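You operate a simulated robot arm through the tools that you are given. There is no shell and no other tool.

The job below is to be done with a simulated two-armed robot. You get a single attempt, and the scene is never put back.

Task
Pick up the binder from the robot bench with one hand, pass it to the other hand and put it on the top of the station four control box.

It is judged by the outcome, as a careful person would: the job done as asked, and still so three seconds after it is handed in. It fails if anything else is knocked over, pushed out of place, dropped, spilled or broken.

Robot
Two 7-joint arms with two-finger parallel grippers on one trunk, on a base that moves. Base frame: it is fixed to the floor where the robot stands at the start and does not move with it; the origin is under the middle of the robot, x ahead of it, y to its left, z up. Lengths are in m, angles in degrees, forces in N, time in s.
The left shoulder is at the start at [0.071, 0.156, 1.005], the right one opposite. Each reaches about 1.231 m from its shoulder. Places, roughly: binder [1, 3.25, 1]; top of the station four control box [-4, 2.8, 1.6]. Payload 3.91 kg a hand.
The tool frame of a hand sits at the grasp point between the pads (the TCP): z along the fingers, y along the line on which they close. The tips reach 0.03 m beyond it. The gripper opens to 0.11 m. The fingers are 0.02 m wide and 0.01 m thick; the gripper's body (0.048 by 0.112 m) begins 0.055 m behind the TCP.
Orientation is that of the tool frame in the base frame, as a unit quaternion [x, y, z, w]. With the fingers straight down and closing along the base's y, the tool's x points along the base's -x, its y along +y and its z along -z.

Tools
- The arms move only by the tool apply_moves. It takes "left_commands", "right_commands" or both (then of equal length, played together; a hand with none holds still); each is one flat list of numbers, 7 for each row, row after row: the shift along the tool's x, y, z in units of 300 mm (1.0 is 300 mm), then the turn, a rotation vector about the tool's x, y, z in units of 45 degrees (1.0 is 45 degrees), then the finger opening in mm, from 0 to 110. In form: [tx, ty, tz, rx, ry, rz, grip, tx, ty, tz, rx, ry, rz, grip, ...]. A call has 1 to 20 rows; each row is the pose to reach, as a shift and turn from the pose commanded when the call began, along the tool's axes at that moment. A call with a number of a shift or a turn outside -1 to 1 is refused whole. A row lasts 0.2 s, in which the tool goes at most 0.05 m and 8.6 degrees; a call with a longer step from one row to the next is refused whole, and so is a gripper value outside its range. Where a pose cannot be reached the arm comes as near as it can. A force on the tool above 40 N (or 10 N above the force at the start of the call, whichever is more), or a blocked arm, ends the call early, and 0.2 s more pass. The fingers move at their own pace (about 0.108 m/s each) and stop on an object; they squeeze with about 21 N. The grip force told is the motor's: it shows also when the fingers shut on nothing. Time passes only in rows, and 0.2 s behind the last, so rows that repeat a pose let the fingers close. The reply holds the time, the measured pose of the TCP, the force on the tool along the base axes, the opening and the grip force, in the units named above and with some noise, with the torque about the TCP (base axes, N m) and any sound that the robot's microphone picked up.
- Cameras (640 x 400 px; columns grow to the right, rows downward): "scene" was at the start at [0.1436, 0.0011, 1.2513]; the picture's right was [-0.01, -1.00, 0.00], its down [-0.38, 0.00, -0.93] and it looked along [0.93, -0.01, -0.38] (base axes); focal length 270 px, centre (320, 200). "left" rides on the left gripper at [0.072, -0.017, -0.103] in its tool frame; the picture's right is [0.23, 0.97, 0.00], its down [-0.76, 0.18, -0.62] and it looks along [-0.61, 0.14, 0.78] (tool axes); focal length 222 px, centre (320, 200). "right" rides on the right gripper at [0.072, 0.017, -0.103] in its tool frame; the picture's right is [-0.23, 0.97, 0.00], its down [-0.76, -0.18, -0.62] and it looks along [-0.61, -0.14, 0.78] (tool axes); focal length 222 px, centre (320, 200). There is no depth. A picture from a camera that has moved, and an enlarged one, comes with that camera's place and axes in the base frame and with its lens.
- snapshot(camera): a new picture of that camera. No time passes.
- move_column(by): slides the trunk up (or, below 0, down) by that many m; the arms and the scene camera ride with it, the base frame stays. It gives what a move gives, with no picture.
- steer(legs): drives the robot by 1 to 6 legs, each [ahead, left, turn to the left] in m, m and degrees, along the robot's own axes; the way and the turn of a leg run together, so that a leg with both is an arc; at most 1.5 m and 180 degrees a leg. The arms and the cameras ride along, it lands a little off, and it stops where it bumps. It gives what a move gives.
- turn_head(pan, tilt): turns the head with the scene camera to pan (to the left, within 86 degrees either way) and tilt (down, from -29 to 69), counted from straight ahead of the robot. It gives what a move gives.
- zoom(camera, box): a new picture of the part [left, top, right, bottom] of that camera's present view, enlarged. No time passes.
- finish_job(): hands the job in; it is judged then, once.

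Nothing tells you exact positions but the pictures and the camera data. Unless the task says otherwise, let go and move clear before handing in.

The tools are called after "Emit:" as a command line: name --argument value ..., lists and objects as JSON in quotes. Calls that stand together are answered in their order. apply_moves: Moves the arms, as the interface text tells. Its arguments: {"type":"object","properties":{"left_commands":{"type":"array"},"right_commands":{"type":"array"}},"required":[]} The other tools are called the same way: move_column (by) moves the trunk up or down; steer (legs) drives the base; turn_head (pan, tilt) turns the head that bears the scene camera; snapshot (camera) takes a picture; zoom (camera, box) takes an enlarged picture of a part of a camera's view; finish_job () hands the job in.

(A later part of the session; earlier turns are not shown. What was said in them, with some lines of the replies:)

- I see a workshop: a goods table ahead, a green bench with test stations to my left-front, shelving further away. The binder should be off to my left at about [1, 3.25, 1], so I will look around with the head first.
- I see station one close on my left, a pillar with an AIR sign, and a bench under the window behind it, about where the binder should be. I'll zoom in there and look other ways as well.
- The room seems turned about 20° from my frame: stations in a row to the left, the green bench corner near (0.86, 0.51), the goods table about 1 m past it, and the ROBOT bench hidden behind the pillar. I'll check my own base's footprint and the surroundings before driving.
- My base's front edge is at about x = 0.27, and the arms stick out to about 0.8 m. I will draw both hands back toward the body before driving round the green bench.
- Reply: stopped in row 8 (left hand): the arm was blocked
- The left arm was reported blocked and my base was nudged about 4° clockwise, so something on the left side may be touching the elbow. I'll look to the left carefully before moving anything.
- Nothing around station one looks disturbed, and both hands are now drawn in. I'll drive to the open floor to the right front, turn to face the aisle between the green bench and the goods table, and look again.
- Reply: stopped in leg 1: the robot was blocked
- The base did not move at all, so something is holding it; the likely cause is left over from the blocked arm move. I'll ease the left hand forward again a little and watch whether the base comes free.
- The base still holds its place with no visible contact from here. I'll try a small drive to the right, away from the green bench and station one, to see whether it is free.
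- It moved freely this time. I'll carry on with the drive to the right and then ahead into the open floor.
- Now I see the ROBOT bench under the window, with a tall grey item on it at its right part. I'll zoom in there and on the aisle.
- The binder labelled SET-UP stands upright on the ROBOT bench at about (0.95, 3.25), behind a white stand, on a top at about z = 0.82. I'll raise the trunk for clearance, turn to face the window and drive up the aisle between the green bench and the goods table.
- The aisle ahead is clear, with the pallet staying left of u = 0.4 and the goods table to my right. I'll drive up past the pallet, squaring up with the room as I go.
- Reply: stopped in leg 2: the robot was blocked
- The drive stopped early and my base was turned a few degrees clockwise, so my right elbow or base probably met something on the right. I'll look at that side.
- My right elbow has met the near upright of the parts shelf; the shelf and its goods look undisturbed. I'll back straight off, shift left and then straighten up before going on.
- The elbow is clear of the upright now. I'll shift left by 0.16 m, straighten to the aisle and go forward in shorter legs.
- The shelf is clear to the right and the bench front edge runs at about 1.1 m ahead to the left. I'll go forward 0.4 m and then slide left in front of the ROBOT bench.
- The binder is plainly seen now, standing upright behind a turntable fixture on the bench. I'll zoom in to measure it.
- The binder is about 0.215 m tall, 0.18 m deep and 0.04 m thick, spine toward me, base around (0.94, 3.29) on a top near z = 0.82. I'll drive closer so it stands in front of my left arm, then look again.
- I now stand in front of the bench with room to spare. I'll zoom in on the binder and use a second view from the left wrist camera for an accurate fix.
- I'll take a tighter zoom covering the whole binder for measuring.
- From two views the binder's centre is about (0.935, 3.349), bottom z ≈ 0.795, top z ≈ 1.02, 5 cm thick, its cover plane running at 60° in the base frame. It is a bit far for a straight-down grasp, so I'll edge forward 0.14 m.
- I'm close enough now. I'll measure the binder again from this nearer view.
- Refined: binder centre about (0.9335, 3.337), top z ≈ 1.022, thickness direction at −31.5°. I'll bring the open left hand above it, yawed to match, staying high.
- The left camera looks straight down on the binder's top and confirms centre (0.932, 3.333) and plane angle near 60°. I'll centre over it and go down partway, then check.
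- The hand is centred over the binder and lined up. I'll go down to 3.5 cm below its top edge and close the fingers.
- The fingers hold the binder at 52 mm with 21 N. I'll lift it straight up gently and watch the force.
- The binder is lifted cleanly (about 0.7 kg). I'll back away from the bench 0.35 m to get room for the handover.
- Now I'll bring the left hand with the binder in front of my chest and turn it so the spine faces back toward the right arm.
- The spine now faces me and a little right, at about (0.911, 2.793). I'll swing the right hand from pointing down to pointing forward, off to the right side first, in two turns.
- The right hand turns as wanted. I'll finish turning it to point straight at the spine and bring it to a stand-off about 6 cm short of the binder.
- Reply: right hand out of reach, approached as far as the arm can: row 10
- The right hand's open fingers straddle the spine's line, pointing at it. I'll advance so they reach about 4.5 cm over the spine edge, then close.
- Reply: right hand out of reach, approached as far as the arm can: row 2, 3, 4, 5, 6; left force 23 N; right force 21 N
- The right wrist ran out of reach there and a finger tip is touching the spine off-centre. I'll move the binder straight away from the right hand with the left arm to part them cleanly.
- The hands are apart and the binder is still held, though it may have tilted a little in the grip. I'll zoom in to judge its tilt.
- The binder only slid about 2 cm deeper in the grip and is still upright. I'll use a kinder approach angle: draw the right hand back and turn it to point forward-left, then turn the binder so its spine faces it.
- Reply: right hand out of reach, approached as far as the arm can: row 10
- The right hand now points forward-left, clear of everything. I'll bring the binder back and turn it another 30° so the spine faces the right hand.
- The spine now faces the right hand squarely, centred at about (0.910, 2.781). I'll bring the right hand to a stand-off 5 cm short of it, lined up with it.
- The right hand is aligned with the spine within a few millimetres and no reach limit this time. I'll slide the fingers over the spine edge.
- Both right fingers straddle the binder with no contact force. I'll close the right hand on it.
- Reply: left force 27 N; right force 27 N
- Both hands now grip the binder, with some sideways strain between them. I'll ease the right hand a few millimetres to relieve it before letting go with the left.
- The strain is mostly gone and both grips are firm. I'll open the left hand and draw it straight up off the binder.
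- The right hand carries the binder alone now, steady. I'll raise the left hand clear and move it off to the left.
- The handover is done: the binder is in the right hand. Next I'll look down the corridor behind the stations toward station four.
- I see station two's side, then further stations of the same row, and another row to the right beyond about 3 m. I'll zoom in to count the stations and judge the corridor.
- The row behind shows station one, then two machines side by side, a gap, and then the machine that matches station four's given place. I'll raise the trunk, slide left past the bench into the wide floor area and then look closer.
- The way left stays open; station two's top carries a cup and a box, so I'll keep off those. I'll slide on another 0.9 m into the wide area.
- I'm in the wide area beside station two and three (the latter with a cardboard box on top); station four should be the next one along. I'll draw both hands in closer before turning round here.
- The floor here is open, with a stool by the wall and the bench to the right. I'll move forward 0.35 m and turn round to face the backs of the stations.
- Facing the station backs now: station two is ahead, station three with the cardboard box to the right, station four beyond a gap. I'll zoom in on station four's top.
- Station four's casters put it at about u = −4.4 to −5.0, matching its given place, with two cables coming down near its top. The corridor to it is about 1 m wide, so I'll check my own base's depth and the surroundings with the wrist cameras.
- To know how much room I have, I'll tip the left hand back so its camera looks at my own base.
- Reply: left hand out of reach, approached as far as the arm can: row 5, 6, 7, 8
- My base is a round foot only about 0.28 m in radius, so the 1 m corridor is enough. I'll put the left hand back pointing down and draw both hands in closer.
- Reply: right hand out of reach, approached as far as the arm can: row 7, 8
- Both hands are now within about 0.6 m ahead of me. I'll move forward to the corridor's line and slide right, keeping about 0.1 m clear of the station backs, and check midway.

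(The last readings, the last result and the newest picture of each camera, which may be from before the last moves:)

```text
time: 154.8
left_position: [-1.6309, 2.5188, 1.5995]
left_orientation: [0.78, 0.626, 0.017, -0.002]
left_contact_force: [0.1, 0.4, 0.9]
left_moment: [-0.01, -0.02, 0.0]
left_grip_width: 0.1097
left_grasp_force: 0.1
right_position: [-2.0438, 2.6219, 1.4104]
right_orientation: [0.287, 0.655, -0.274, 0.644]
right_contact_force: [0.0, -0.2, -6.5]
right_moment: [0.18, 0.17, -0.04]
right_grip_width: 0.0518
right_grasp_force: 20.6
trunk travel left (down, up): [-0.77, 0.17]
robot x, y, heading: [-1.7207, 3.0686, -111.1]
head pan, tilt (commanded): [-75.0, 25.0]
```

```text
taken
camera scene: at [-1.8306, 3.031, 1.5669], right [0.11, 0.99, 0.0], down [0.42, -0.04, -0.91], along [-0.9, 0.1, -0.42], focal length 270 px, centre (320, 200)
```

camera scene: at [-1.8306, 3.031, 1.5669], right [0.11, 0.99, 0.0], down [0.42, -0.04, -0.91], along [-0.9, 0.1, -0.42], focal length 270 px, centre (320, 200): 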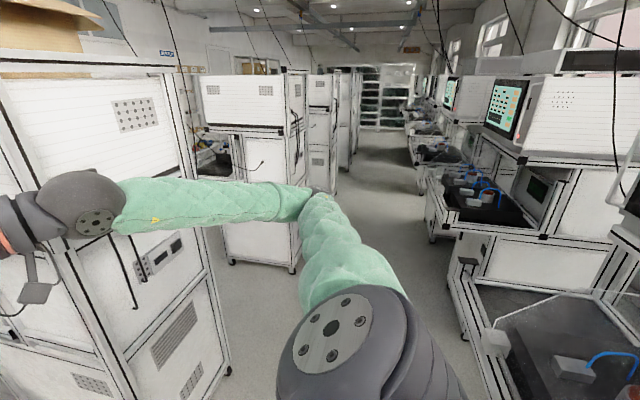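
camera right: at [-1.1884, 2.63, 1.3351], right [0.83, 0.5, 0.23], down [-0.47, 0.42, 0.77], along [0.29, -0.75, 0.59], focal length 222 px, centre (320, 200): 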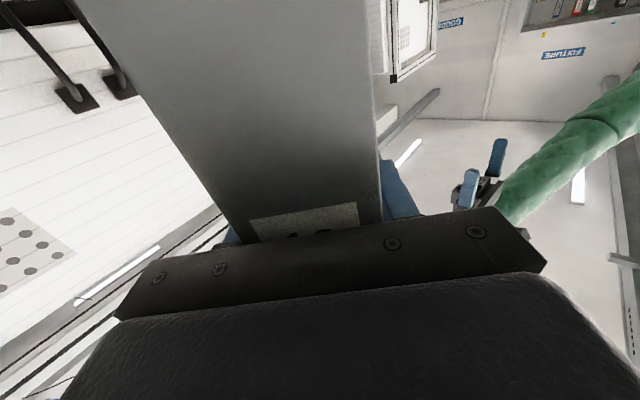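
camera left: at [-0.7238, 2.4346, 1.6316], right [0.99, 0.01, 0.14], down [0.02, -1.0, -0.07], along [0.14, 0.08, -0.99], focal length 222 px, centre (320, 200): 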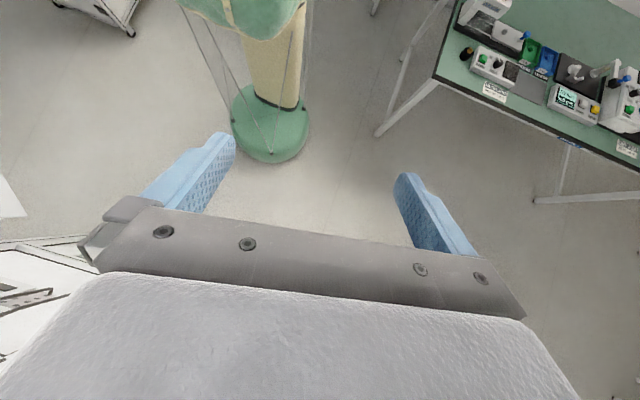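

I'm level with station three's left part, well clear on both sides, and station four is the next machine along. I'll slide right another 1.25 m to the gap before it.

Emit:
steer --legs '[[0.02, -0.65, 1.1], [0.02, -0.6, 0]]'

Emit:
turn_head --pan -40 --tilt 15

Emit:
snapshot --camera "scene"

Emit:
turn_head --pan -80 --tilt 25

Emit:
snapshot --camera "scene"

```text
time: 161.4
left_position: [-2.8032, 2.9012, 1.6013]
left_orientation: [0.769, 0.64, 0.016, -0.002]
left_contact_force: [0.8, -0.1, -0.5]
left_moment: [0.0, 0.01, -0.03]
left_grip_width: 0.1098
left_grasp_force: 0.1
right_position: [-3.2202, 2.9909, 1.4102]
right_orientation: [0.275, 0.659, -0.263, 0.649]
right_contact_force: [1.1, -0.8, -6.2]
right_moment: [0.2, 0.19, -0.01]
right_grip_width: 0.0518
right_grasp_force: 20.7
trunk travel left (down, up): [-0.77, 0.17]
robot x, y, heading: [-2.9117, 3.4494, -109.0]
head pan, tilt (commanded): [-75.0, 25.0]
```

```text
time: 162.4
left_position: [-2.8025, 2.901, 1.5993]
left_orientation: [0.768, 0.64, 0.016, -0.002]
left_contact_force: [0.0, 0.4, 0.9]
left_moment: [-0.03, -0.02, 0.02]
left_grip_width: 0.1099
left_grasp_force: 0.0
right_position: [-3.2221, 2.9903, 1.41]
right_orientation: [0.275, 0.659, -0.264, 0.649]
right_contact_force: [-0.4, -0.7, -5.8]
right_moment: [0.18, 0.16, 0.03]
right_grip_width: 0.0522
right_grasp_force: 20.9
trunk travel left (down, up): [-0.77, 0.17]
robot x, y, heading: [-2.9127, 3.4456, -108.9]
head pan, tilt (commanded): [-40.0, 15.0]
```

```text
taken
camera scene: at [-3.0099, 3.3524, 1.5831], right [-0.51, 0.86, 0.0], down [0.22, 0.13, -0.97], along [-0.83, -0.49, -0.26], focal length 270 px, centre (320, 200)
```

scene: 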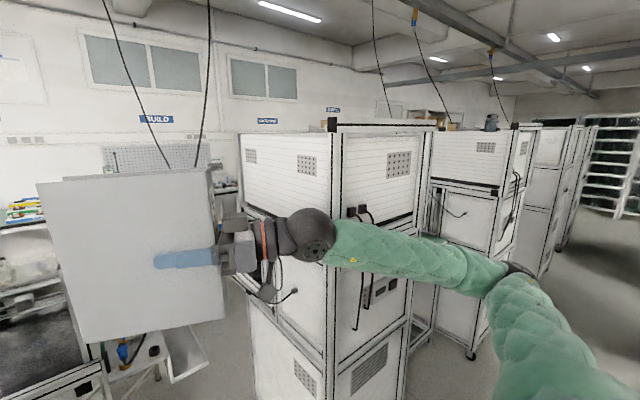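

```text
time: 163.5
left_position: [-2.803, 2.9018, 1.6003]
left_orientation: [0.769, 0.639, 0.016, -0.003]
left_contact_force: [-0.4, 0.7, -1.2]
left_moment: [-0.01, -0.03, 0.03]
left_grip_width: 0.11
left_grasp_force: 0.0
right_position: [-3.2197, 2.9912, 1.4105]
right_orientation: [0.275, 0.659, -0.264, 0.648]
right_contact_force: [-0.1, 0.6, -6.0]
right_moment: [0.18, 0.14, -0.01]
right_grip_width: 0.052
right_grasp_force: 21.1
trunk travel left (down, up): [-0.77, 0.17]
robot x, y, heading: [-2.9123, 3.4473, -109.2]
head pan, tilt (commanded): [-80.0, 25.0]
```

```text
taken
camera scene: at [-3.0209, 3.4149, 1.5669], right [0.16, 0.99, 0.0], down [0.42, -0.07, -0.91], along [-0.89, 0.14, -0.42], focal length 270 px, centre (320, 200)
```

scene: 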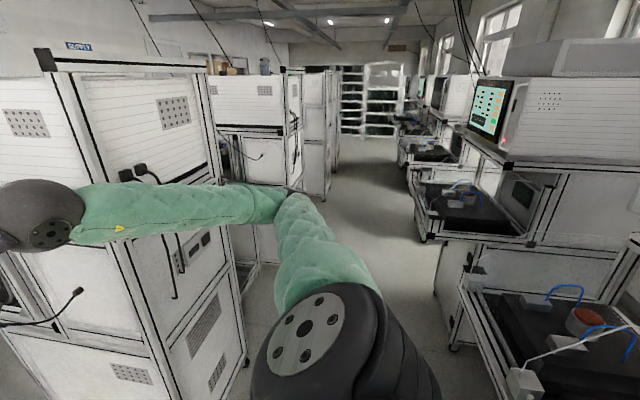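

Station four is now just ahead to the right, with a cable coming down at its rear top bar. I'll raise the trunk fully so I can see onto its top.

Emit:
move_column --by 0.17

Emit:
turn_head --pan -40 --tilt 15

Emit:
snapshot --camera "scene"

Emit:
zoom --camera "scene" --box '[220, 100, 460, 250]'

```text
time: 165.4
left_position: [-2.8026, 2.902, 1.7704]
left_orientation: [0.769, 0.639, 0.016, -0.002]
left_contact_force: [-0.7, 0.3, -0.8]
left_moment: [-0.01, -0.04, 0.01]
left_grip_width: 0.1099
left_grasp_force: 0.2
right_position: [-3.2227, 2.9907, 1.5795]
right_orientation: [0.275, 0.659, -0.263, 0.649]
right_contact_force: [0.6, -0.4, -6.2]
right_moment: [0.17, 0.18, -0.01]
right_grip_width: 0.052
right_grasp_force: 21.0
trunk travel left (down, up): [-0.94, 0.0]
robot x, y, heading: [-2.914, 3.4462, -109.3]
head pan, tilt (commanded): [-80.0, 25.0]
```

```text
time: 166.5
left_position: [-2.8029, 2.9019, 1.7696]
left_orientation: [0.768, 0.64, 0.017, -0.001]
left_contact_force: [-0.7, -0.8, -0.7]
left_moment: [-0.02, -0.02, 0.02]
left_grip_width: 0.1101
left_grasp_force: 0.0
right_position: [-3.2208, 2.9905, 1.5798]
right_orientation: [0.274, 0.659, -0.263, 0.649]
right_contact_force: [0.0, 0.0, -6.3]
right_moment: [0.2, 0.19, -0.05]
right_grip_width: 0.0519
right_grasp_force: 21.0
trunk travel left (down, up): [-0.94, 0.0]
robot x, y, heading: [-2.9098, 3.4473, -109.4]
head pan, tilt (commanded): [-40.0, 15.0]
```

```text
taken
camera scene: at [-3.0103, 3.3526, 1.7531], right [-0.51, 0.86, 0.0], down [0.22, 0.13, -0.97], along [-0.83, -0.49, -0.26], focal length 270 px, centre (320, 200)
```

scene: 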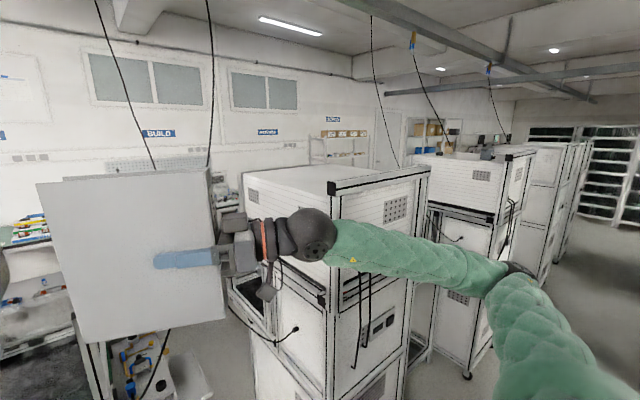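

```text
2.67 times, centred on (340, 175) of scene
camera zoom: at [-3.0103, 3.3526, 1.7531], right [-0.51, 0.86, 0.0], down [0.22, 0.13, -0.97], along [-0.83, -0.49, -0.26], focal length 721 px, centre (267, 267)
```

zoom: 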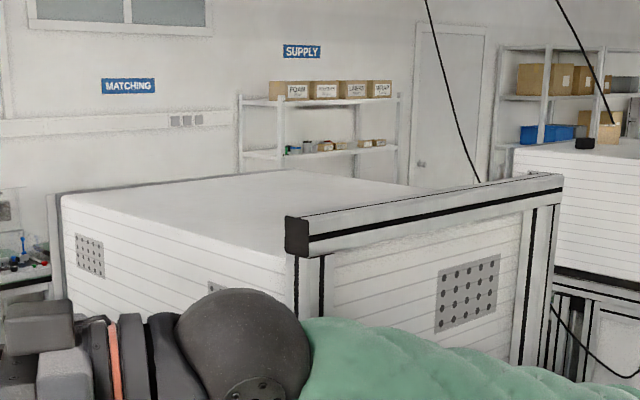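

Station four's control box top is flat and empty, at about z ≈ 1.57, with a rear bar along its back edge at z ≈ 1.60 and a cable at its far rear corner. The bar would foul a level hand, so I'll turn the right hand to point down with the binder below it; first half of that turn now.

Emit:
apply_moves --right_commands '[-0.04, -0.024, -0.002, 0, 0.125, 0, 0, -0.08, -0.048, -0.005, 0, 0.25, 0, 0, -0.125, -0.072, -0.007, 0, 0.375, 0, 0, -0.167, -0.097, -0.01, 0, 0.5, 0, 0, -0.208, -0.12, -0.012, 0, 0.625, 0, 0, -0.25, -0.145, -0.014, 0, 0.75, 0, 0, -0.29, -0.17, -0.017, 0, 0.875, 0, 0, -0.333, -0.193, -0.019, 0, 1.0, 0, 0]'

Emit:
turn_head --pan -10 --tilt 15

Emit:
snapshot --camera "scene"

```text
time: 168.3
left_position: [-2.8035, 2.9002, 1.769]
left_orientation: [0.769, 0.639, 0.017, -0.002]
left_contact_force: [0.1, -1.2, -1.3]
left_moment: [0.0, -0.01, -0.01]
left_grip_width: 0.11
left_grasp_force: 0.0
right_position: [-3.2639, 2.9514, 1.6809]
right_orientation: [0.354, 0.858, -0.136, 0.346]
right_contact_force: [-0.4, -0.4, -5.6]
right_moment: [0.13, 0.13, 0.0]
right_grip_width: 0.0518
right_grasp_force: 21.1
trunk travel left (down, up): [-0.94, 0.0]
robot x, y, heading: [-2.9117, 3.4457, -109.1]
head pan, tilt (commanded): [-40.0, 15.0]
```

```text
time: 169.2
left_position: [-2.8039, 2.9025, 1.7705]
left_orientation: [0.769, 0.639, 0.016, -0.001]
left_contact_force: [0.1, 0.5, 0.7]
left_moment: [-0.01, -0.01, -0.02]
left_grip_width: 0.11
left_grasp_force: 0.1
right_position: [-3.2649, 2.9519, 1.6802]
right_orientation: [0.354, 0.857, -0.137, 0.348]
right_contact_force: [0.2, -0.2, -6.2]
right_moment: [0.16, 0.11, -0.02]
right_grip_width: 0.052
right_grasp_force: 21.1
trunk travel left (down, up): [-0.94, 0.0]
robot x, y, heading: [-2.9127, 3.4475, -109.3]
head pan, tilt (commanded): [-10.0, 15.0]
```

```text
taken
camera scene: at [-2.9761, 3.3191, 1.7531], right [-0.87, 0.49, 0.0], down [0.13, 0.23, -0.97], along [-0.47, -0.84, -0.26], focal length 270 px, centre (320, 200)
```

scene: 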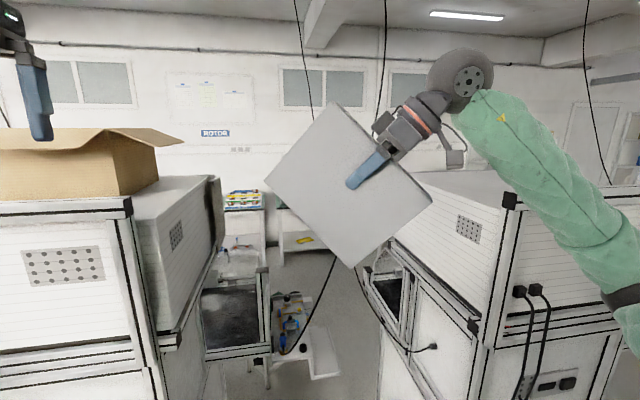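

The binder swings down well in the right hand. I'll go on turning it toward pointing straight down and square to me, raising it a little.

Emit:
apply_moves --right_commands '[-0.016, -0.01, -0.0195, 0.035, 0.054, 0.085, 0, -0.032, -0.02, -0.039, 0.07, 0.1075, 0.17, 0, -0.048, -0.03, -0.0585, 0.105, 0.161, 0.255, 0, -0.0635, -0.04, -0.078, 0.14, 0.215, 0.34, 0, -0.079, -0.049, -0.0975, 0.176, 0.269, 0.424, 0, -0.095, -0.059, -0.117, 0.211, 0.3225, 0.509, 0, -0.111, -0.069, -0.1365, 0.246, 0.376, 0.594, 0, -0.127, -0.079, -0.156, 0.281, 0.43, 0.679, 0]'

Emit:
snapshot --camera "scene"

```text
time: 171.0
left_position: [-2.8035, 2.9013, 1.7696]
left_orientation: [0.769, 0.639, 0.016, -0.002]
left_contact_force: [-0.4, -0.2, -0.7]
left_moment: [-0.02, 0.0, -0.01]
left_grip_width: 0.1102
left_grasp_force: 0.1
right_position: [-3.2848, 2.9387, 1.74]
right_orientation: [0.62, 0.759, -0.073, 0.182]
right_contact_force: [-0.1, -0.2, -6.6]
right_moment: [0.08, 0.05, -0.01]
right_grip_width: 0.0521
right_grasp_force: 21.0
trunk travel left (down, up): [-0.94, 0.0]
robot x, y, heading: [-2.9099, 3.446, -109.1]
head pan, tilt (commanded): [-10.0, 15.0]
```

```text
taken
camera scene: at [-2.9751, 3.3183, 1.753], right [-0.87, 0.49, 0.0], down [0.13, 0.23, -0.97], along [-0.47, -0.84, -0.26], focal length 270 px, centre (320, 200)
```

scene: 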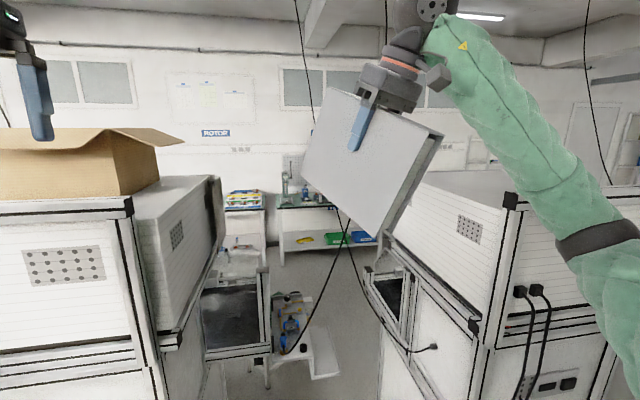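

Half of the remaining turn is done and the binder hangs steady. I'll finish it so the fingers point straight down.

Emit:
apply_moves --right_commands '[-0.013, -0.007, -0.023, 0.034, 0.053, 0.084, 0, -0.026, -0.0135, -0.0455, 0.069, 0.107, 0.169, 0, -0.039, -0.02, -0.068, 0.103, 0.16, 0.253, 0, -0.052, -0.027, -0.091, 0.1375, 0.2135, 0.3375, 0, -0.065, -0.034, -0.114, 0.172, 0.267, 0.422, 0, -0.078, -0.04, -0.1365, 0.206, 0.32, 0.506, 0, -0.091, -0.047, -0.159, 0.241, 0.374, 0.59, 0, -0.104, -0.054, -0.182, 0.275, 0.427, 0.675, 0, -0.104, -0.054, -0.182, 0.275, 0.427, 0.675, 0]'

Emit:
snapshot --camera "scene"

Emit:
snapshot --camera "right"

```text
time: 173.0
left_position: [-2.8039, 2.9017, 1.7708]
left_orientation: [0.769, 0.64, 0.016, -0.001]
left_contact_force: [-0.7, 0.4, -0.5]
left_moment: [0.01, 0.02, 0.02]
left_grip_width: 0.1098
left_grasp_force: 0.0
right_position: [-3.3075, 2.924, 1.799]
right_orientation: [0.815, 0.579, 0.0, 0.002]
right_contact_force: [0.0, -0.3, -6.0]
right_moment: [-0.01, 0.02, -0.01]
right_grip_width: 0.0519
right_grasp_force: 21.1
trunk travel left (down, up): [-0.94, 0.0]
robot x, y, heading: [-2.9154, 3.4467, -109.0]
head pan, tilt (commanded): [-10.0, 15.0]
```

```text
taken
camera scene: at [-2.9758, 3.3184, 1.753], right [-0.87, 0.49, 0.0], down [0.13, 0.23, -0.97], along [-0.47, -0.84, -0.26], focal length 270 px, centre (320, 200)
```

scene: 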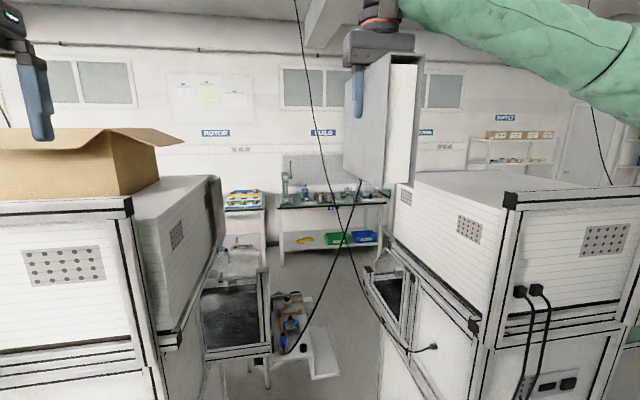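

```text
taken
camera right: at [-3.2669, 2.9873, 1.9035], right [0.84, -0.54, 0.0], down [-0.42, -0.66, 0.62], along [-0.33, -0.53, -0.78], focal length 222 px, centre (320, 200)
```

right: 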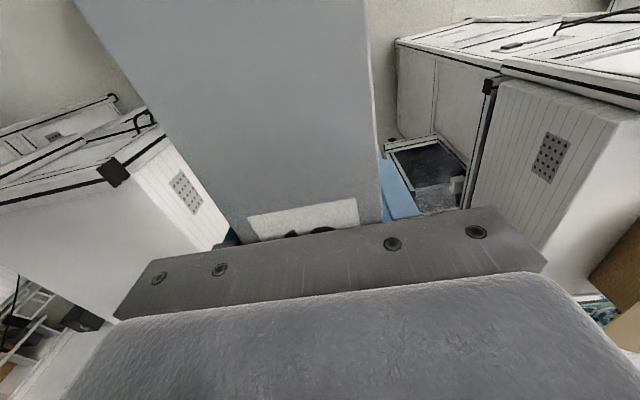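

The binder now hangs straight down from the right hand, fore-edge lowest. The right camera, up at z = 1.90, looks down on station four's top, so I'll zoom in there to measure it.

Emit:
zoom --camera "right" --box '[0, 80, 240, 350]'

Emit:
turn_head --pan -35 --tilt 20

Emit:
snapshot --camera "scene"

Emit:
zoom --camera "scene" --box '[200, 100, 440, 250]'

```text
1.48 times, centred on (120, 215) of right
camera zoom: at [-3.2669, 2.9873, 1.9035], right [0.84, -0.54, 0.0], down [-0.42, -0.66, 0.62], along [-0.33, -0.53, -0.78], focal length 329 px, centre (616, 178)
```

zoom: 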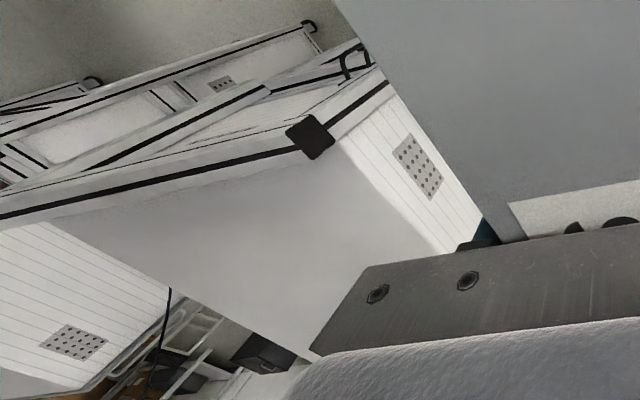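

```text
time: 173.9
left_position: [-2.8039, 2.9017, 1.7704]
left_orientation: [0.769, 0.64, 0.016, -0.002]
left_contact_force: [-0.9, -1.0, -0.1]
left_moment: [-0.02, 0.03, 0.02]
left_grip_width: 0.1101
left_grasp_force: 0.0
right_position: [-3.3079, 2.9253, 1.7988]
right_orientation: [0.815, 0.58, 0.0, 0.001]
right_contact_force: [-0.8, 0.6, -6.0]
right_moment: [0.0, 0.01, 0.0]
right_grip_width: 0.0519
right_grasp_force: 21.3
trunk travel left (down, up): [-0.94, 0.0]
robot x, y, heading: [-2.9148, 3.4477, -109.3]
head pan, tilt (commanded): [-35.0, 20.0]
```

```text
taken
camera scene: at [-3.0058, 3.3454, 1.7449], right [-0.59, 0.81, 0.0], down [0.28, 0.2, -0.94], along [-0.76, -0.55, -0.34], focal length 270 px, centre (320, 200)
```

scene: 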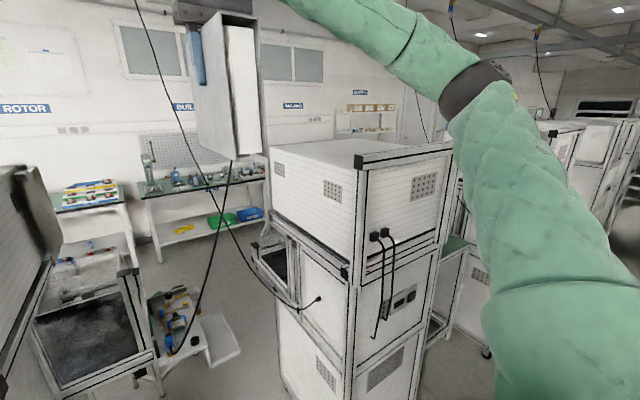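

```text
2.67 times, centred on (320, 175) of scene
camera zoom: at [-3.0058, 3.3454, 1.7449], right [-0.59, 0.81, 0.0], down [0.28, 0.2, -0.94], along [-0.76, -0.55, -0.34], focal length 721 px, centre (320, 267)
```

zoom: 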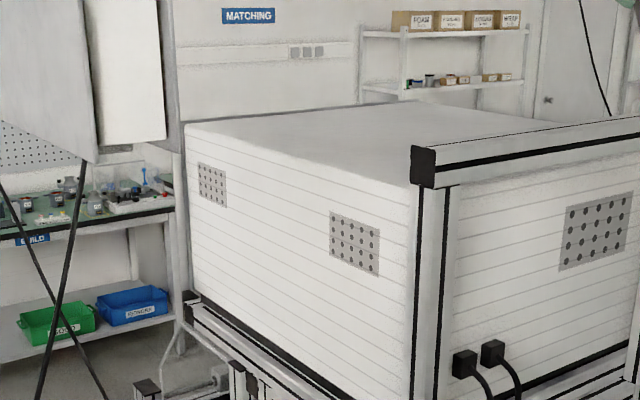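

Measured: the box top is at z ≈ 1.552, spanning u −4.98…−4.485 and v 0.95…1.54, with the rear bar's top at about 1.61; no cable over its right half. I'll raise the hand 5 cm for clearance and slide right to stand behind station four.

Emit:
apply_moves --right_commands '[0, 0, -0.05, 0, 0, 0, 0, 0, 0, -0.1, 0, 0, 0, 0, 0, 0, -0.15, 0, 0, 0, 0, 0, 0, -0.18, 0, 0, 0, 0]'

Emit:
steer --legs '[[0, -0.53, -0.5]]'

Emit:
turn_head --pan -15 --tilt 20

Emit:
snapshot --camera "scene"

Emit:
snapshot --camera "right"

```text
time: 174.9
left_position: [-2.803, 2.9019, 1.7711]
left_orientation: [0.769, 0.64, 0.016, -0.002]
left_contact_force: [0.2, -0.4, 0.0]
left_moment: [0.0, -0.03, 0.02]
left_grip_width: 0.1099
left_grasp_force: 0.3
right_position: [-3.3043, 2.925, 1.8556]
right_orientation: [0.815, 0.579, -0.001, 0.002]
right_contact_force: [0.3, -0.1, -5.1]
right_moment: [0.01, 0.0, 0.0]
right_grip_width: 0.052
right_grasp_force: 20.8
trunk travel left (down, up): [-0.94, 0.0]
robot x, y, heading: [-2.9172, 3.4482, -109.2]
head pan, tilt (commanded): [-35.0, 20.0]
```

```text
time: 178.0
left_position: [-3.3006, 3.0735, 1.7688]
left_orientation: [0.773, 0.635, 0.016, -0.003]
left_contact_force: [0.8, 0.4, -0.2]
left_moment: [0.03, -0.01, -0.04]
left_grip_width: 0.1102
left_grasp_force: 0.1
right_position: [-3.8011, 3.1015, 1.8557]
right_orientation: [0.818, 0.575, -0.001, 0.001]
right_contact_force: [0.4, 0.0, -6.6]
right_moment: [0.04, 0.01, 0.0]
right_grip_width: 0.0522
right_grasp_force: 20.9
trunk travel left (down, up): [-0.94, 0.0]
robot x, y, heading: [-3.4069, 3.6231, -109.8]
head pan, tilt (commanded): [-35.0, 20.0]
```

```text
time: 178.8
left_position: [-3.3019, 3.0745, 1.7697]
left_orientation: [0.773, 0.635, 0.016, -0.003]
left_contact_force: [-0.7, 0.1, 0.1]
left_moment: [0.03, -0.01, 0.01]
left_grip_width: 0.11
left_grasp_force: 0.1
right_position: [-3.805, 3.1036, 1.8547]
right_orientation: [0.818, 0.575, 0.001, 0.001]
right_contact_force: [0.5, 1.1, -6.3]
right_moment: [0.01, 0.01, 0.01]
right_grip_width: 0.0518
right_grasp_force: 20.6
trunk travel left (down, up): [-0.94, 0.0]
robot x, y, heading: [-3.4044, 3.6228, -109.9]
head pan, tilt (commanded): [-15.0, 20.0]
```

```text
taken
camera scene: at [-3.4768, 3.4985, 1.7449], right [-0.82, 0.57, 0.0], down [0.2, 0.28, -0.94], along [-0.54, -0.77, -0.34], focal length 270 px, centre (320, 200)
```

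scene: 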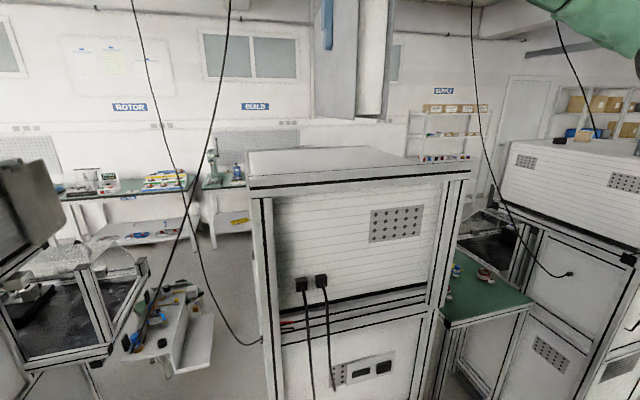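

```text
taken
camera right: at [-3.7633, 3.1663, 1.9592], right [0.84, -0.54, 0.0], down [-0.43, -0.65, 0.62], along [-0.34, -0.52, -0.78], focal length 222 px, centre (320, 200)
```

right: 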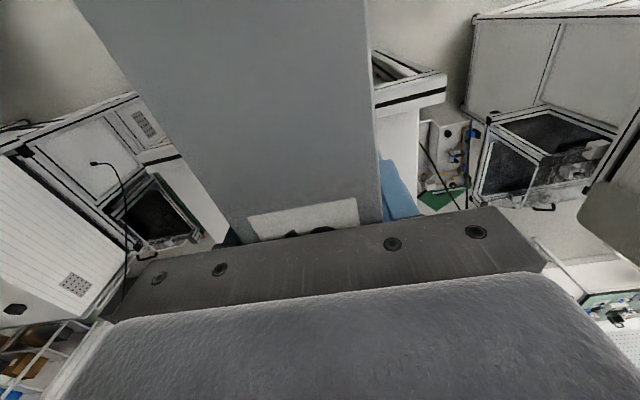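

Station four is straight ahead; its hanging cables are in front of it and in the side gaps, away from the spot I want. I'll drive forward 0.2 m so the binder comes over the box top, still 11 cm above the rear bar.

Emit:
steer --legs '[[0.2, -0.05, 0]]'

Emit:
turn_head --pan -15 --tilt 25

Emit:
snapshot --camera "scene"

Emit:
snapshot --camera "right"

```text
time: 180.4
left_position: [-3.4091, 2.9082, 1.7713]
left_orientation: [0.771, 0.637, 0.013, -0.001]
left_contact_force: [0.8, 1.2, 0.7]
left_moment: [-0.02, 0.02, 0.02]
left_grip_width: 0.11
left_grasp_force: 0.0
right_position: [-3.9114, 2.9356, 1.8581]
right_orientation: [0.817, 0.576, -0.003, 0.003]
right_contact_force: [0.4, 0.5, -6.1]
right_moment: [-0.01, -0.01, -0.01]
right_grip_width: 0.052
right_grasp_force: 21.5
trunk travel left (down, up): [-0.94, 0.0]
robot x, y, heading: [-3.5204, 3.4533, -109.6]
head pan, tilt (commanded): [-15.0, 20.0]
```

```text
time: 181.1
left_position: [-3.4117, 2.9066, 1.7714]
left_orientation: [0.771, 0.637, 0.014, -0.001]
left_contact_force: [-0.5, 1.1, 0.7]
left_moment: [0.01, 0.04, 0.01]
left_grip_width: 0.11
left_grasp_force: 0.1
right_position: [-3.9127, 2.9333, 1.8559]
right_orientation: [0.817, 0.577, -0.002, 0.003]
right_contact_force: [-0.7, -0.3, -6.8]
right_moment: [0.03, 0.01, 0.03]
right_grip_width: 0.0524
right_grasp_force: 20.7
trunk travel left (down, up): [-0.94, 0.0]
robot x, y, heading: [-3.5146, 3.4493, -109.6]
head pan, tilt (commanded): [-15.0, 25.0]
```

```text
taken
camera scene: at [-3.5869, 3.3305, 1.7372], right [-0.82, 0.57, 0.0], down [0.24, 0.35, -0.91], along [-0.52, -0.75, -0.42], focal length 270 px, centre (320, 200)
```

scene: 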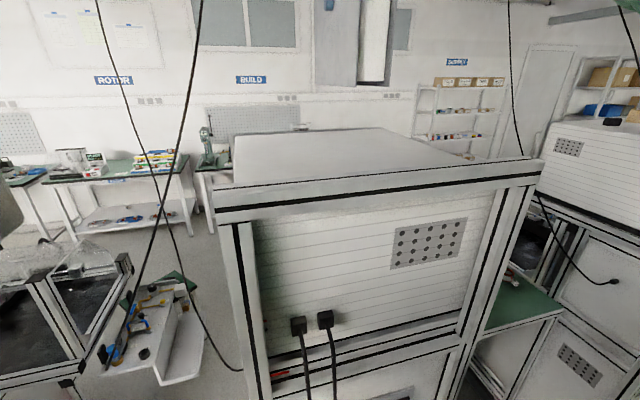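

```text
taken
camera right: at [-3.872, 2.9973, 1.961], right [0.84, -0.54, 0.0], down [-0.42, -0.65, 0.63], along [-0.34, -0.53, -0.78], focal length 222 px, centre (320, 200)
```

right: 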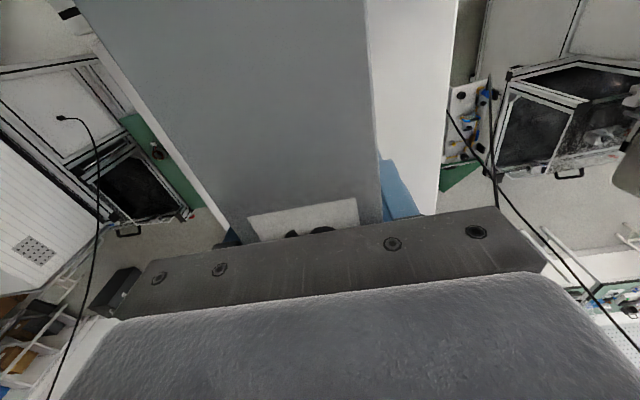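

The binder is over the box top, roughly centred between its sides. I'll move the hand 0.1 m further in, past the rear bar with a good margin, and level the binder's edge slightly.

Emit:
apply_moves --right_commands '[-0.06, 0, 0, 0, 0.006, 0, 0, -0.12, 0, 0, 0, 0.012, 0, 0, -0.18, 0, 0, 0, 0.018, 0, 0, -0.24, 0, 0, 0, 0.024, 0, 0, -0.3, 0, 0, 0, 0.0285, 0, 0, -0.333, 0, 0, 0, 0.0285, 0, 0, -0.333, 0, 0, 0, 0.0285, 0, 0]'

Emit:
snapshot --camera "right"

Emit:
turn_head --pan -20 --tilt 5

Emit:
snapshot --camera "scene"

```text
time: 182.7
left_position: [-3.4137, 2.9041, 1.7708]
left_orientation: [0.771, 0.637, 0.016, -0.002]
left_contact_force: [-1.1, 0.3, -0.9]
left_moment: [0.03, 0.0, -0.01]
left_grip_width: 0.1101
left_grasp_force: 0.1
right_position: [-3.9481, 2.836, 1.856]
right_orientation: [0.817, 0.577, 0.009, -0.005]
right_contact_force: [-0.9, 0.3, -6.1]
right_moment: [-0.01, -0.02, -0.01]
right_grip_width: 0.0522
right_grasp_force: 20.8
trunk travel left (down, up): [-0.94, 0.0]
robot x, y, heading: [-3.5203, 3.4472, -109.6]
head pan, tilt (commanded): [-15.0, 25.0]
```

```text
taken
camera right: at [-3.9096, 2.8971, 1.961], right [0.84, -0.54, 0.0], down [-0.43, -0.67, 0.61], along [-0.33, -0.51, -0.79], focal length 222 px, centre (320, 200)
```

right: 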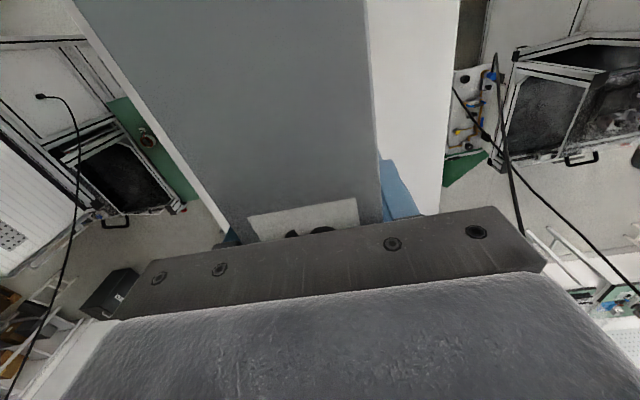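

```text
time: 183.5
left_position: [-3.413, 2.9039, 1.7692]
left_orientation: [0.772, 0.636, 0.015, -0.001]
left_contact_force: [-0.8, -0.1, -1.2]
left_moment: [-0.03, 0.04, 0.02]
left_grip_width: 0.1099
left_grasp_force: 0.1
right_position: [-3.9501, 2.8375, 1.8555]
right_orientation: [0.817, 0.576, 0.009, -0.004]
right_contact_force: [0.6, 0.6, -6.3]
right_moment: [0.01, 0.04, 0.03]
right_grip_width: 0.0518
right_grasp_force: 21.5
trunk travel left (down, up): [-0.94, 0.0]
robot x, y, heading: [-3.5183, 3.4525, -109.8]
head pan, tilt (commanded): [-20.0, 5.0]
```

```text
taken
camera scene: at [-3.5949, 3.3327, 1.7692], right [-0.77, 0.64, 0.0], down [0.06, 0.07, -1.0], along [-0.63, -0.77, -0.09], focal length 270 px, centre (320, 200)
```

scene: 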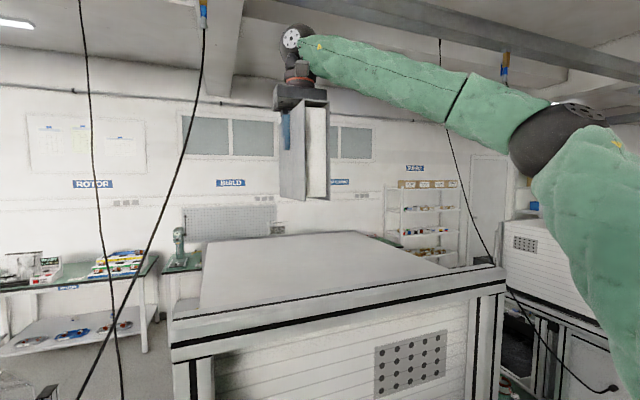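

The binder hangs about 17 cm over the middle-right of the box top with nothing in the way; the neighbouring cable is well over half a metre off. I'll lower it to a few centimetres above the surface.

Emit:
apply_moves --right_commands '[0, 0, 0.09, 0, 0, 0, 0, 0, 0, 0.19, 0, 0, 0, 0, 0, 0, 0.29, 0, 0, 0, 0, 0, 0, 0.38, 0, 0, 0, 0, 0, 0, 0.44, 0, 0, 0, 0, 0, 0, 0.44, 0, 0, 0, 0]'

Emit:
turn_head --pan -20 --tilt 15

Emit:
zoom --camera "scene" --box '[170, 40, 430, 260]'

```text
time: 184.9
left_position: [-3.4128, 2.9045, 1.7704]
left_orientation: [0.771, 0.636, 0.015, -0.001]
left_contact_force: [-0.2, -0.3, -0.8]
left_moment: [-0.01, -0.03, -0.01]
left_grip_width: 0.1101
left_grasp_force: 0.0
right_position: [-3.9449, 2.8379, 1.7232]
right_orientation: [0.818, 0.576, 0.009, -0.005]
right_contact_force: [0.2, 0.4, -6.0]
right_moment: [0.04, 0.0, 0.02]
right_grip_width: 0.0519
right_grasp_force: 20.8
trunk travel left (down, up): [-0.94, 0.0]
robot x, y, heading: [-3.5184, 3.4532, -109.6]
head pan, tilt (commanded): [-20.0, 5.0]
```

```text
time: 185.6
left_position: [-3.4132, 2.9043, 1.7698]
left_orientation: [0.771, 0.637, 0.015, -0.001]
left_contact_force: [0.2, 0.0, 0.0]
left_moment: [0.01, 0.01, -0.01]
left_grip_width: 0.1099
left_grasp_force: 0.0
right_position: [-3.9454, 2.8375, 1.7238]
right_orientation: [0.817, 0.577, 0.009, -0.005]
right_contact_force: [-0.1, 0.0, -6.3]
right_moment: [0.01, -0.04, -0.01]
right_grip_width: 0.0517
right_grasp_force: 20.9
trunk travel left (down, up): [-0.94, 0.0]
robot x, y, heading: [-3.5223, 3.4504, -109.6]
head pan, tilt (commanded): [-20.0, 15.0]
```

```text
1.82 times, centred on (300, 150) of scene
camera zoom: at [-3.5955, 3.3317, 1.7531], right [-0.77, 0.64, 0.0], down [0.16, 0.2, -0.97], along [-0.62, -0.74, -0.26], focal length 492 px, centre (356, 291)
```

zoom: 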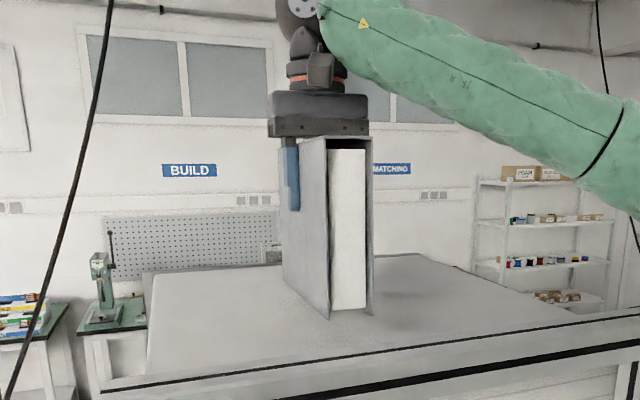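

The binder's lower edge is about 4 cm above the surface. I'll lower it slowly by 3.2 cm and then feel for contact.

Emit:
apply_moves --right_commands '[0, 0, 0.02, 0, 0, 0, 0, 0, 0, 0.04, 0, 0, 0, 0, 0, 0, 0.06, 0, 0, 0, 0, 0, 0, 0.08, 0, 0, 0, 0, 0, 0, 0.095, 0, 0, 0, 0, 0, 0, 0.107, 0, 0, 0, 0, 0, 0, 0.107, 0, 0, 0, 0]'

Emit:
zoom --camera "scene" --box '[170, 60, 430, 260]'

```text
time: 187.2
left_position: [-3.4122, 2.9055, 1.7712]
left_orientation: [0.771, 0.637, 0.016, -0.002]
left_contact_force: [-0.5, 0.0, 0.1]
left_moment: [0.04, 0.01, 0.01]
left_grip_width: 0.1099
left_grasp_force: 0.0
right_position: [-3.9457, 2.8419, 1.6919]
right_orientation: [0.817, 0.576, 0.008, -0.005]
right_contact_force: [1.7, 4.4, 6.1]
right_moment: [-0.6, 0.54, -0.12]
right_grip_width: 0.0522
right_grasp_force: 20.9
trunk travel left (down, up): [-0.94, 0.0]
robot x, y, heading: [-3.5187, 3.4518, -109.6]
head pan, tilt (commanded): [-20.0, 15.0]
```

```text
2.00 times, centred on (300, 160) of scene
camera zoom: at [-3.5953, 3.3324, 1.7532], right [-0.77, 0.64, 0.0], down [0.17, 0.2, -0.97], along [-0.62, -0.74, -0.26], focal length 541 px, centre (360, 280)
```

zoom: 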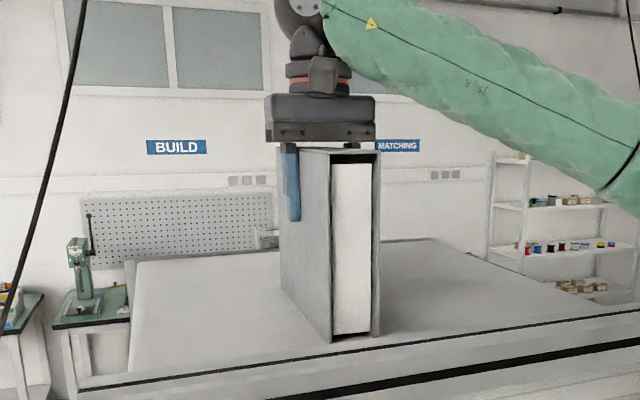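

The edge has touched down: the force turned from −6 N to +6 N, with the front end touching first. I'll make a small levelling correction before letting go.

Emit:
apply_moves --right_commands '[0, 0, 0, 0, -0.01, 0, 0, 0, 0, 0, 0, -0.02, 0, 0, 0, 0, 0, 0, -0.02, 0, 0]'

```text
time: 188.0
left_position: [-3.4119, 2.9044, 1.7716]
left_orientation: [0.772, 0.636, 0.016, -0.002]
left_contact_force: [0.8, 0.6, 0.3]
left_moment: [0.0, -0.02, 0.0]
left_grip_width: 0.1103
left_grasp_force: 0.0
right_position: [-3.9463, 2.8399, 1.6909]
right_orientation: [0.817, 0.577, 0.002, 0.0]
right_contact_force: [1.8, 3.0, 2.0]
right_moment: [0.74, -0.17, -0.06]
right_grip_width: 0.052
right_grasp_force: 20.9
trunk travel left (down, up): [-0.94, 0.0]
robot x, y, heading: [-3.5243, 3.4506, -109.5]
head pan, tilt (commanded): [-20.0, 15.0]
```

Now the back end carries the load, so level lies halfway; I'll go back by half.

Emit:
apply_moves --right_commands '[0, 0, 0, 0, 0.006, 0, 0, 0, 0, 0, 0, 0.011, 0, 0, 0, 0, 0, 0, 0.011, 0, 0]'

Emit:
zoom --camera "scene" --box '[220, 110, 400, 250]'

Emit:
snapshot --camera "right"

```text
time: 188.8
left_position: [-3.4118, 2.9042, 1.7703]
left_orientation: [0.771, 0.636, 0.016, 0.0]
left_contact_force: [-0.7, -0.6, 1.5]
left_moment: [0.02, 0.0, -0.01]
left_grip_width: 0.1098
left_grasp_force: 0.1
right_position: [-3.9464, 2.8402, 1.6902]
right_orientation: [0.817, 0.577, 0.005, -0.004]
right_contact_force: [0.6, 0.3, 0.5]
right_moment: [-0.66, 0.29, 0.07]
right_grip_width: 0.0519
right_grasp_force: 21.5
trunk travel left (down, up): [-0.94, 0.0]
robot x, y, heading: [-3.5189, 3.4498, -109.4]
head pan, tilt (commanded): [-20.0, 15.0]
```

```text
2.86 times, centred on (310, 180) of scene
camera zoom: at [-3.5954, 3.332, 1.7531], right [-0.77, 0.64, 0.0], down [0.17, 0.2, -0.97], along [-0.62, -0.74, -0.26], focal length 772 px, centre (349, 257)
```

zoom: 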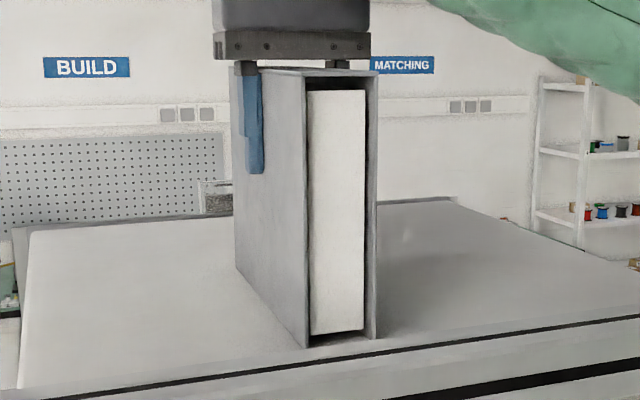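

```text
taken
camera right: at [-3.906, 2.9015, 1.7972], right [0.84, -0.54, 0.0], down [-0.43, -0.66, 0.61], along [-0.33, -0.52, -0.79], focal length 222 px, centre (320, 200)
```

right: 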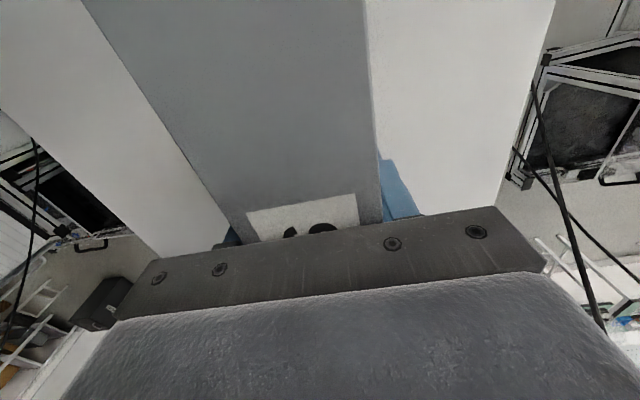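

The binder now stands on the box top with its weight carried by the surface, level within half a degree. I'll open the right fingers gently.

Emit:
apply_moves --right_commands '[0, 0, 0, 0, 0, 0, 56, 0, 0, 0, 0, 0, 0, 62, 0, 0, 0, 0, 0, 0, 75, 0, 0, 0, 0, 0, 0, 95, 0, 0, 0, 0, 0, 0, 110, 0, 0, 0, 0, 0, 0, 110]'

Emit:
zoom --camera "scene" --box '[220, 110, 400, 250]'

Emit:
snapshot --camera "right"

```text
time: 190.2
left_position: [-3.4125, 2.9041, 1.7707]
left_orientation: [0.772, 0.636, 0.015, -0.002]
left_contact_force: [0.4, -0.3, 0.7]
left_moment: [0.04, -0.03, -0.02]
left_grip_width: 0.1101
left_grasp_force: 0.1
right_position: [-3.9461, 2.8402, 1.6927]
right_orientation: [0.817, 0.576, 0.006, -0.003]
right_contact_force: [0.2, -0.1, 0.5]
right_moment: [-0.01, 0.0, -0.03]
right_grip_width: 0.1097
right_grasp_force: 0.0
trunk travel left (down, up): [-0.94, 0.0]
robot x, y, heading: [-3.5215, 3.45, -109.5]
head pan, tilt (commanded): [-20.0, 15.0]
```

```text
2.86 times, centred on (310, 180) of scene
camera zoom: at [-3.5955, 3.3319, 1.7531], right [-0.77, 0.64, 0.0], down [0.17, 0.2, -0.97], along [-0.62, -0.74, -0.26], focal length 772 px, centre (349, 257)
```

zoom: 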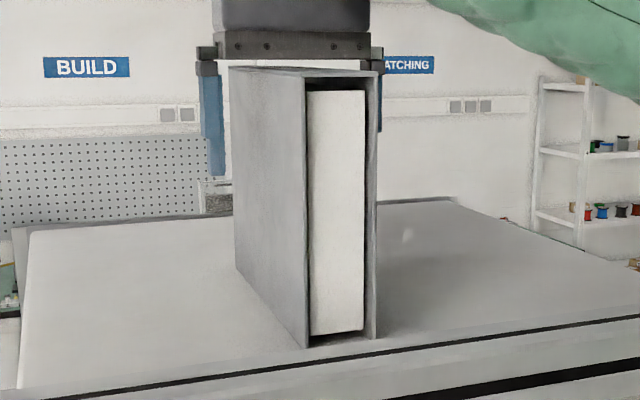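

```text
taken
camera right: at [-3.9062, 2.9014, 1.7971], right [0.84, -0.54, 0.0], down [-0.43, -0.66, 0.61], along [-0.33, -0.52, -0.79], focal length 222 px, centre (320, 200)
```

right: 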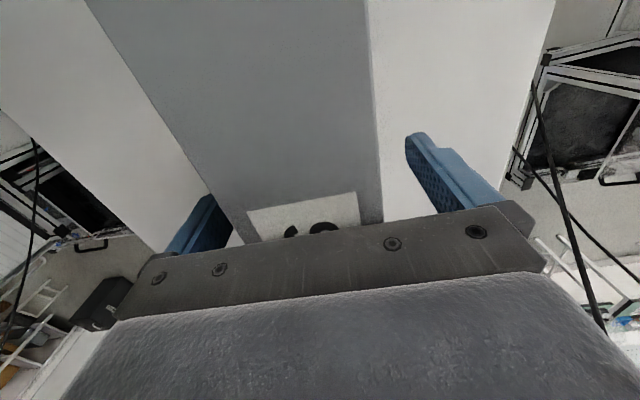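

The binder stands on its own, unmoved. I'll lift the right hand straight up clear of it.

Emit:
apply_moves --right_commands '[0, 0, -0.05, 0, 0, 0, 110, 0, 0, -0.11, 0, 0, 0, 110, 0, 0, -0.18, 0, 0, 0, 110, 0, 0, -0.26, 0, 0, 0, 110, 0, 0, -0.35, 0, 0, 0, 110, 0, 0, -0.44, 0, 0, 0, 110, 0, 0, -0.53, 0, 0, 0, 110]'

Emit:
snapshot --camera "scene"

Emit:
snapshot --camera "right"

```text
time: 191.8
left_position: [-3.4119, 2.9063, 1.7701]
left_orientation: [0.771, 0.637, 0.015, -0.002]
left_contact_force: [0.0, -0.7, -0.2]
left_moment: [-0.01, 0.03, -0.05]
left_grip_width: 0.1099
left_grasp_force: 0.0
right_position: [-3.9458, 2.8387, 1.8523]
right_orientation: [0.817, 0.577, 0.005, -0.002]
right_contact_force: [0.3, 0.8, 0.0]
right_moment: [0.02, 0.04, 0.0]
right_grip_width: 0.1098
right_grasp_force: 0.0
trunk travel left (down, up): [-0.94, 0.0]
robot x, y, heading: [-3.5148, 3.4539, -109.5]
head pan, tilt (commanded): [-20.0, 15.0]
```

```text
taken
camera scene: at [-3.5941, 3.3327, 1.7532], right [-0.77, 0.64, 0.0], down [0.16, 0.2, -0.97], along [-0.62, -0.74, -0.26], focal length 270 px, centre (320, 200)
```

scene: 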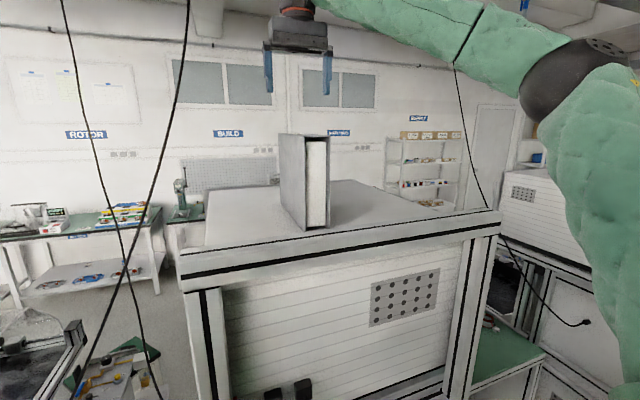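

```text
taken
camera right: at [-3.9052, 2.9001, 1.957], right [0.84, -0.54, 0.0], down [-0.43, -0.66, 0.61], along [-0.33, -0.52, -0.79], focal length 222 px, centre (320, 200)
```

right: 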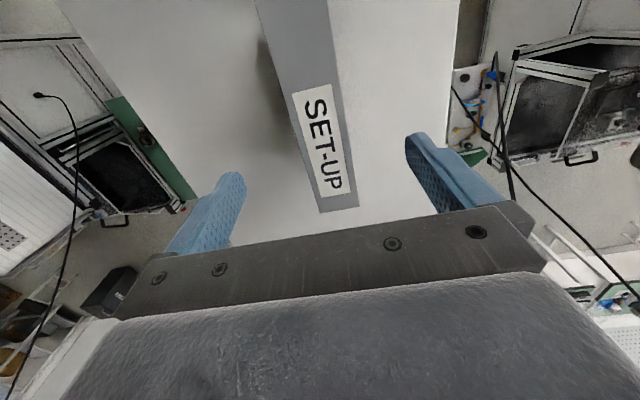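

The binder stands upright on station four's control box (centre ≈ (−4.03, 2.79), just as given), spine up and steady. I'll back the robot off 0.2 m so both hands are clear, and check once more.

Emit:
steer --legs '[[-0.18, 0, 0]]'

Emit:
snapshot --camera "scene"

Emit:
zoom --camera "scene" --box '[180, 100, 420, 260]'

```text
time: 193.3
left_position: [-3.3504, 3.0732, 1.7687]
left_orientation: [0.77, 0.638, 0.017, -0.003]
left_contact_force: [-0.9, -0.1, 0.3]
left_moment: [0.08, 0.0, 0.01]
left_grip_width: 0.11
left_grasp_force: 0.1
right_position: [-3.8858, 3.0045, 1.848]
right_orientation: [0.816, 0.578, 0.007, -0.004]
right_contact_force: [0.5, -0.2, -0.9]
right_moment: [0.02, -0.01, 0.03]
right_grip_width: 0.1098
right_grasp_force: 0.1
trunk travel left (down, up): [-0.94, 0.0]
robot x, y, heading: [-3.4573, 3.6232, -109.4]
head pan, tilt (commanded): [-20.0, 15.0]
```

```text
taken
camera scene: at [-3.5346, 3.5009, 1.7526], right [-0.77, 0.63, 0.0], down [0.16, 0.2, -0.97], along [-0.61, -0.75, -0.26], focal length 270 px, centre (320, 200)
```

scene: 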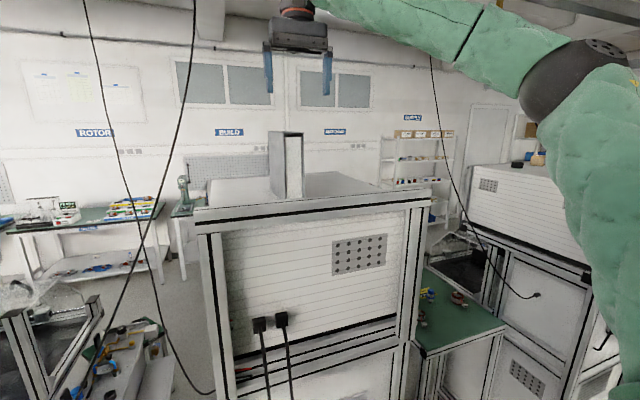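

```text
2.50 times, centred on (300, 180) of scene
camera zoom: at [-3.5346, 3.5009, 1.7526], right [-0.77, 0.63, 0.0], down [0.16, 0.2, -0.97], along [-0.61, -0.75, -0.26], focal length 676 px, centre (370, 250)
```

zoom: 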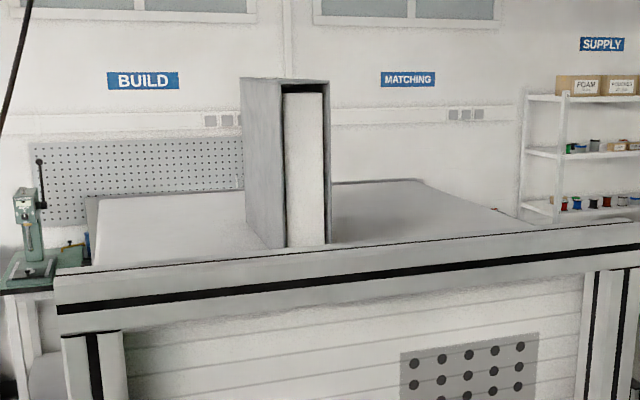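

The binder stands squarely on the top of the station four control box, both hands are empty and clear, and nothing around it has been disturbed. I'm handing the job in.

Emit:
finish_job

```text
The job is handed in.
```

The binder is standing on top of the station four control box, and both hands are empty and clear of it. I picked it up from the robot bench with the left hand, passed it to the right, and set it down with the right.

- **How it rests:** It stands on its opening edge with the spine up, on the rear half of the box top. A raised bar along the back edge meant I could only lower it with the fingers pointing down. It stayed steady after I let go and while I backed away.
- **Station number:** I did not see the number on the box, because I worked from behind the stations. I went by the given place and by counting along from station one.
- **Contacts on the way:** The left arm was stopped once near the start, probably against the AIR pillar. The right elbow touched a shelf upright. In both places I saw nothing moved or knocked over.
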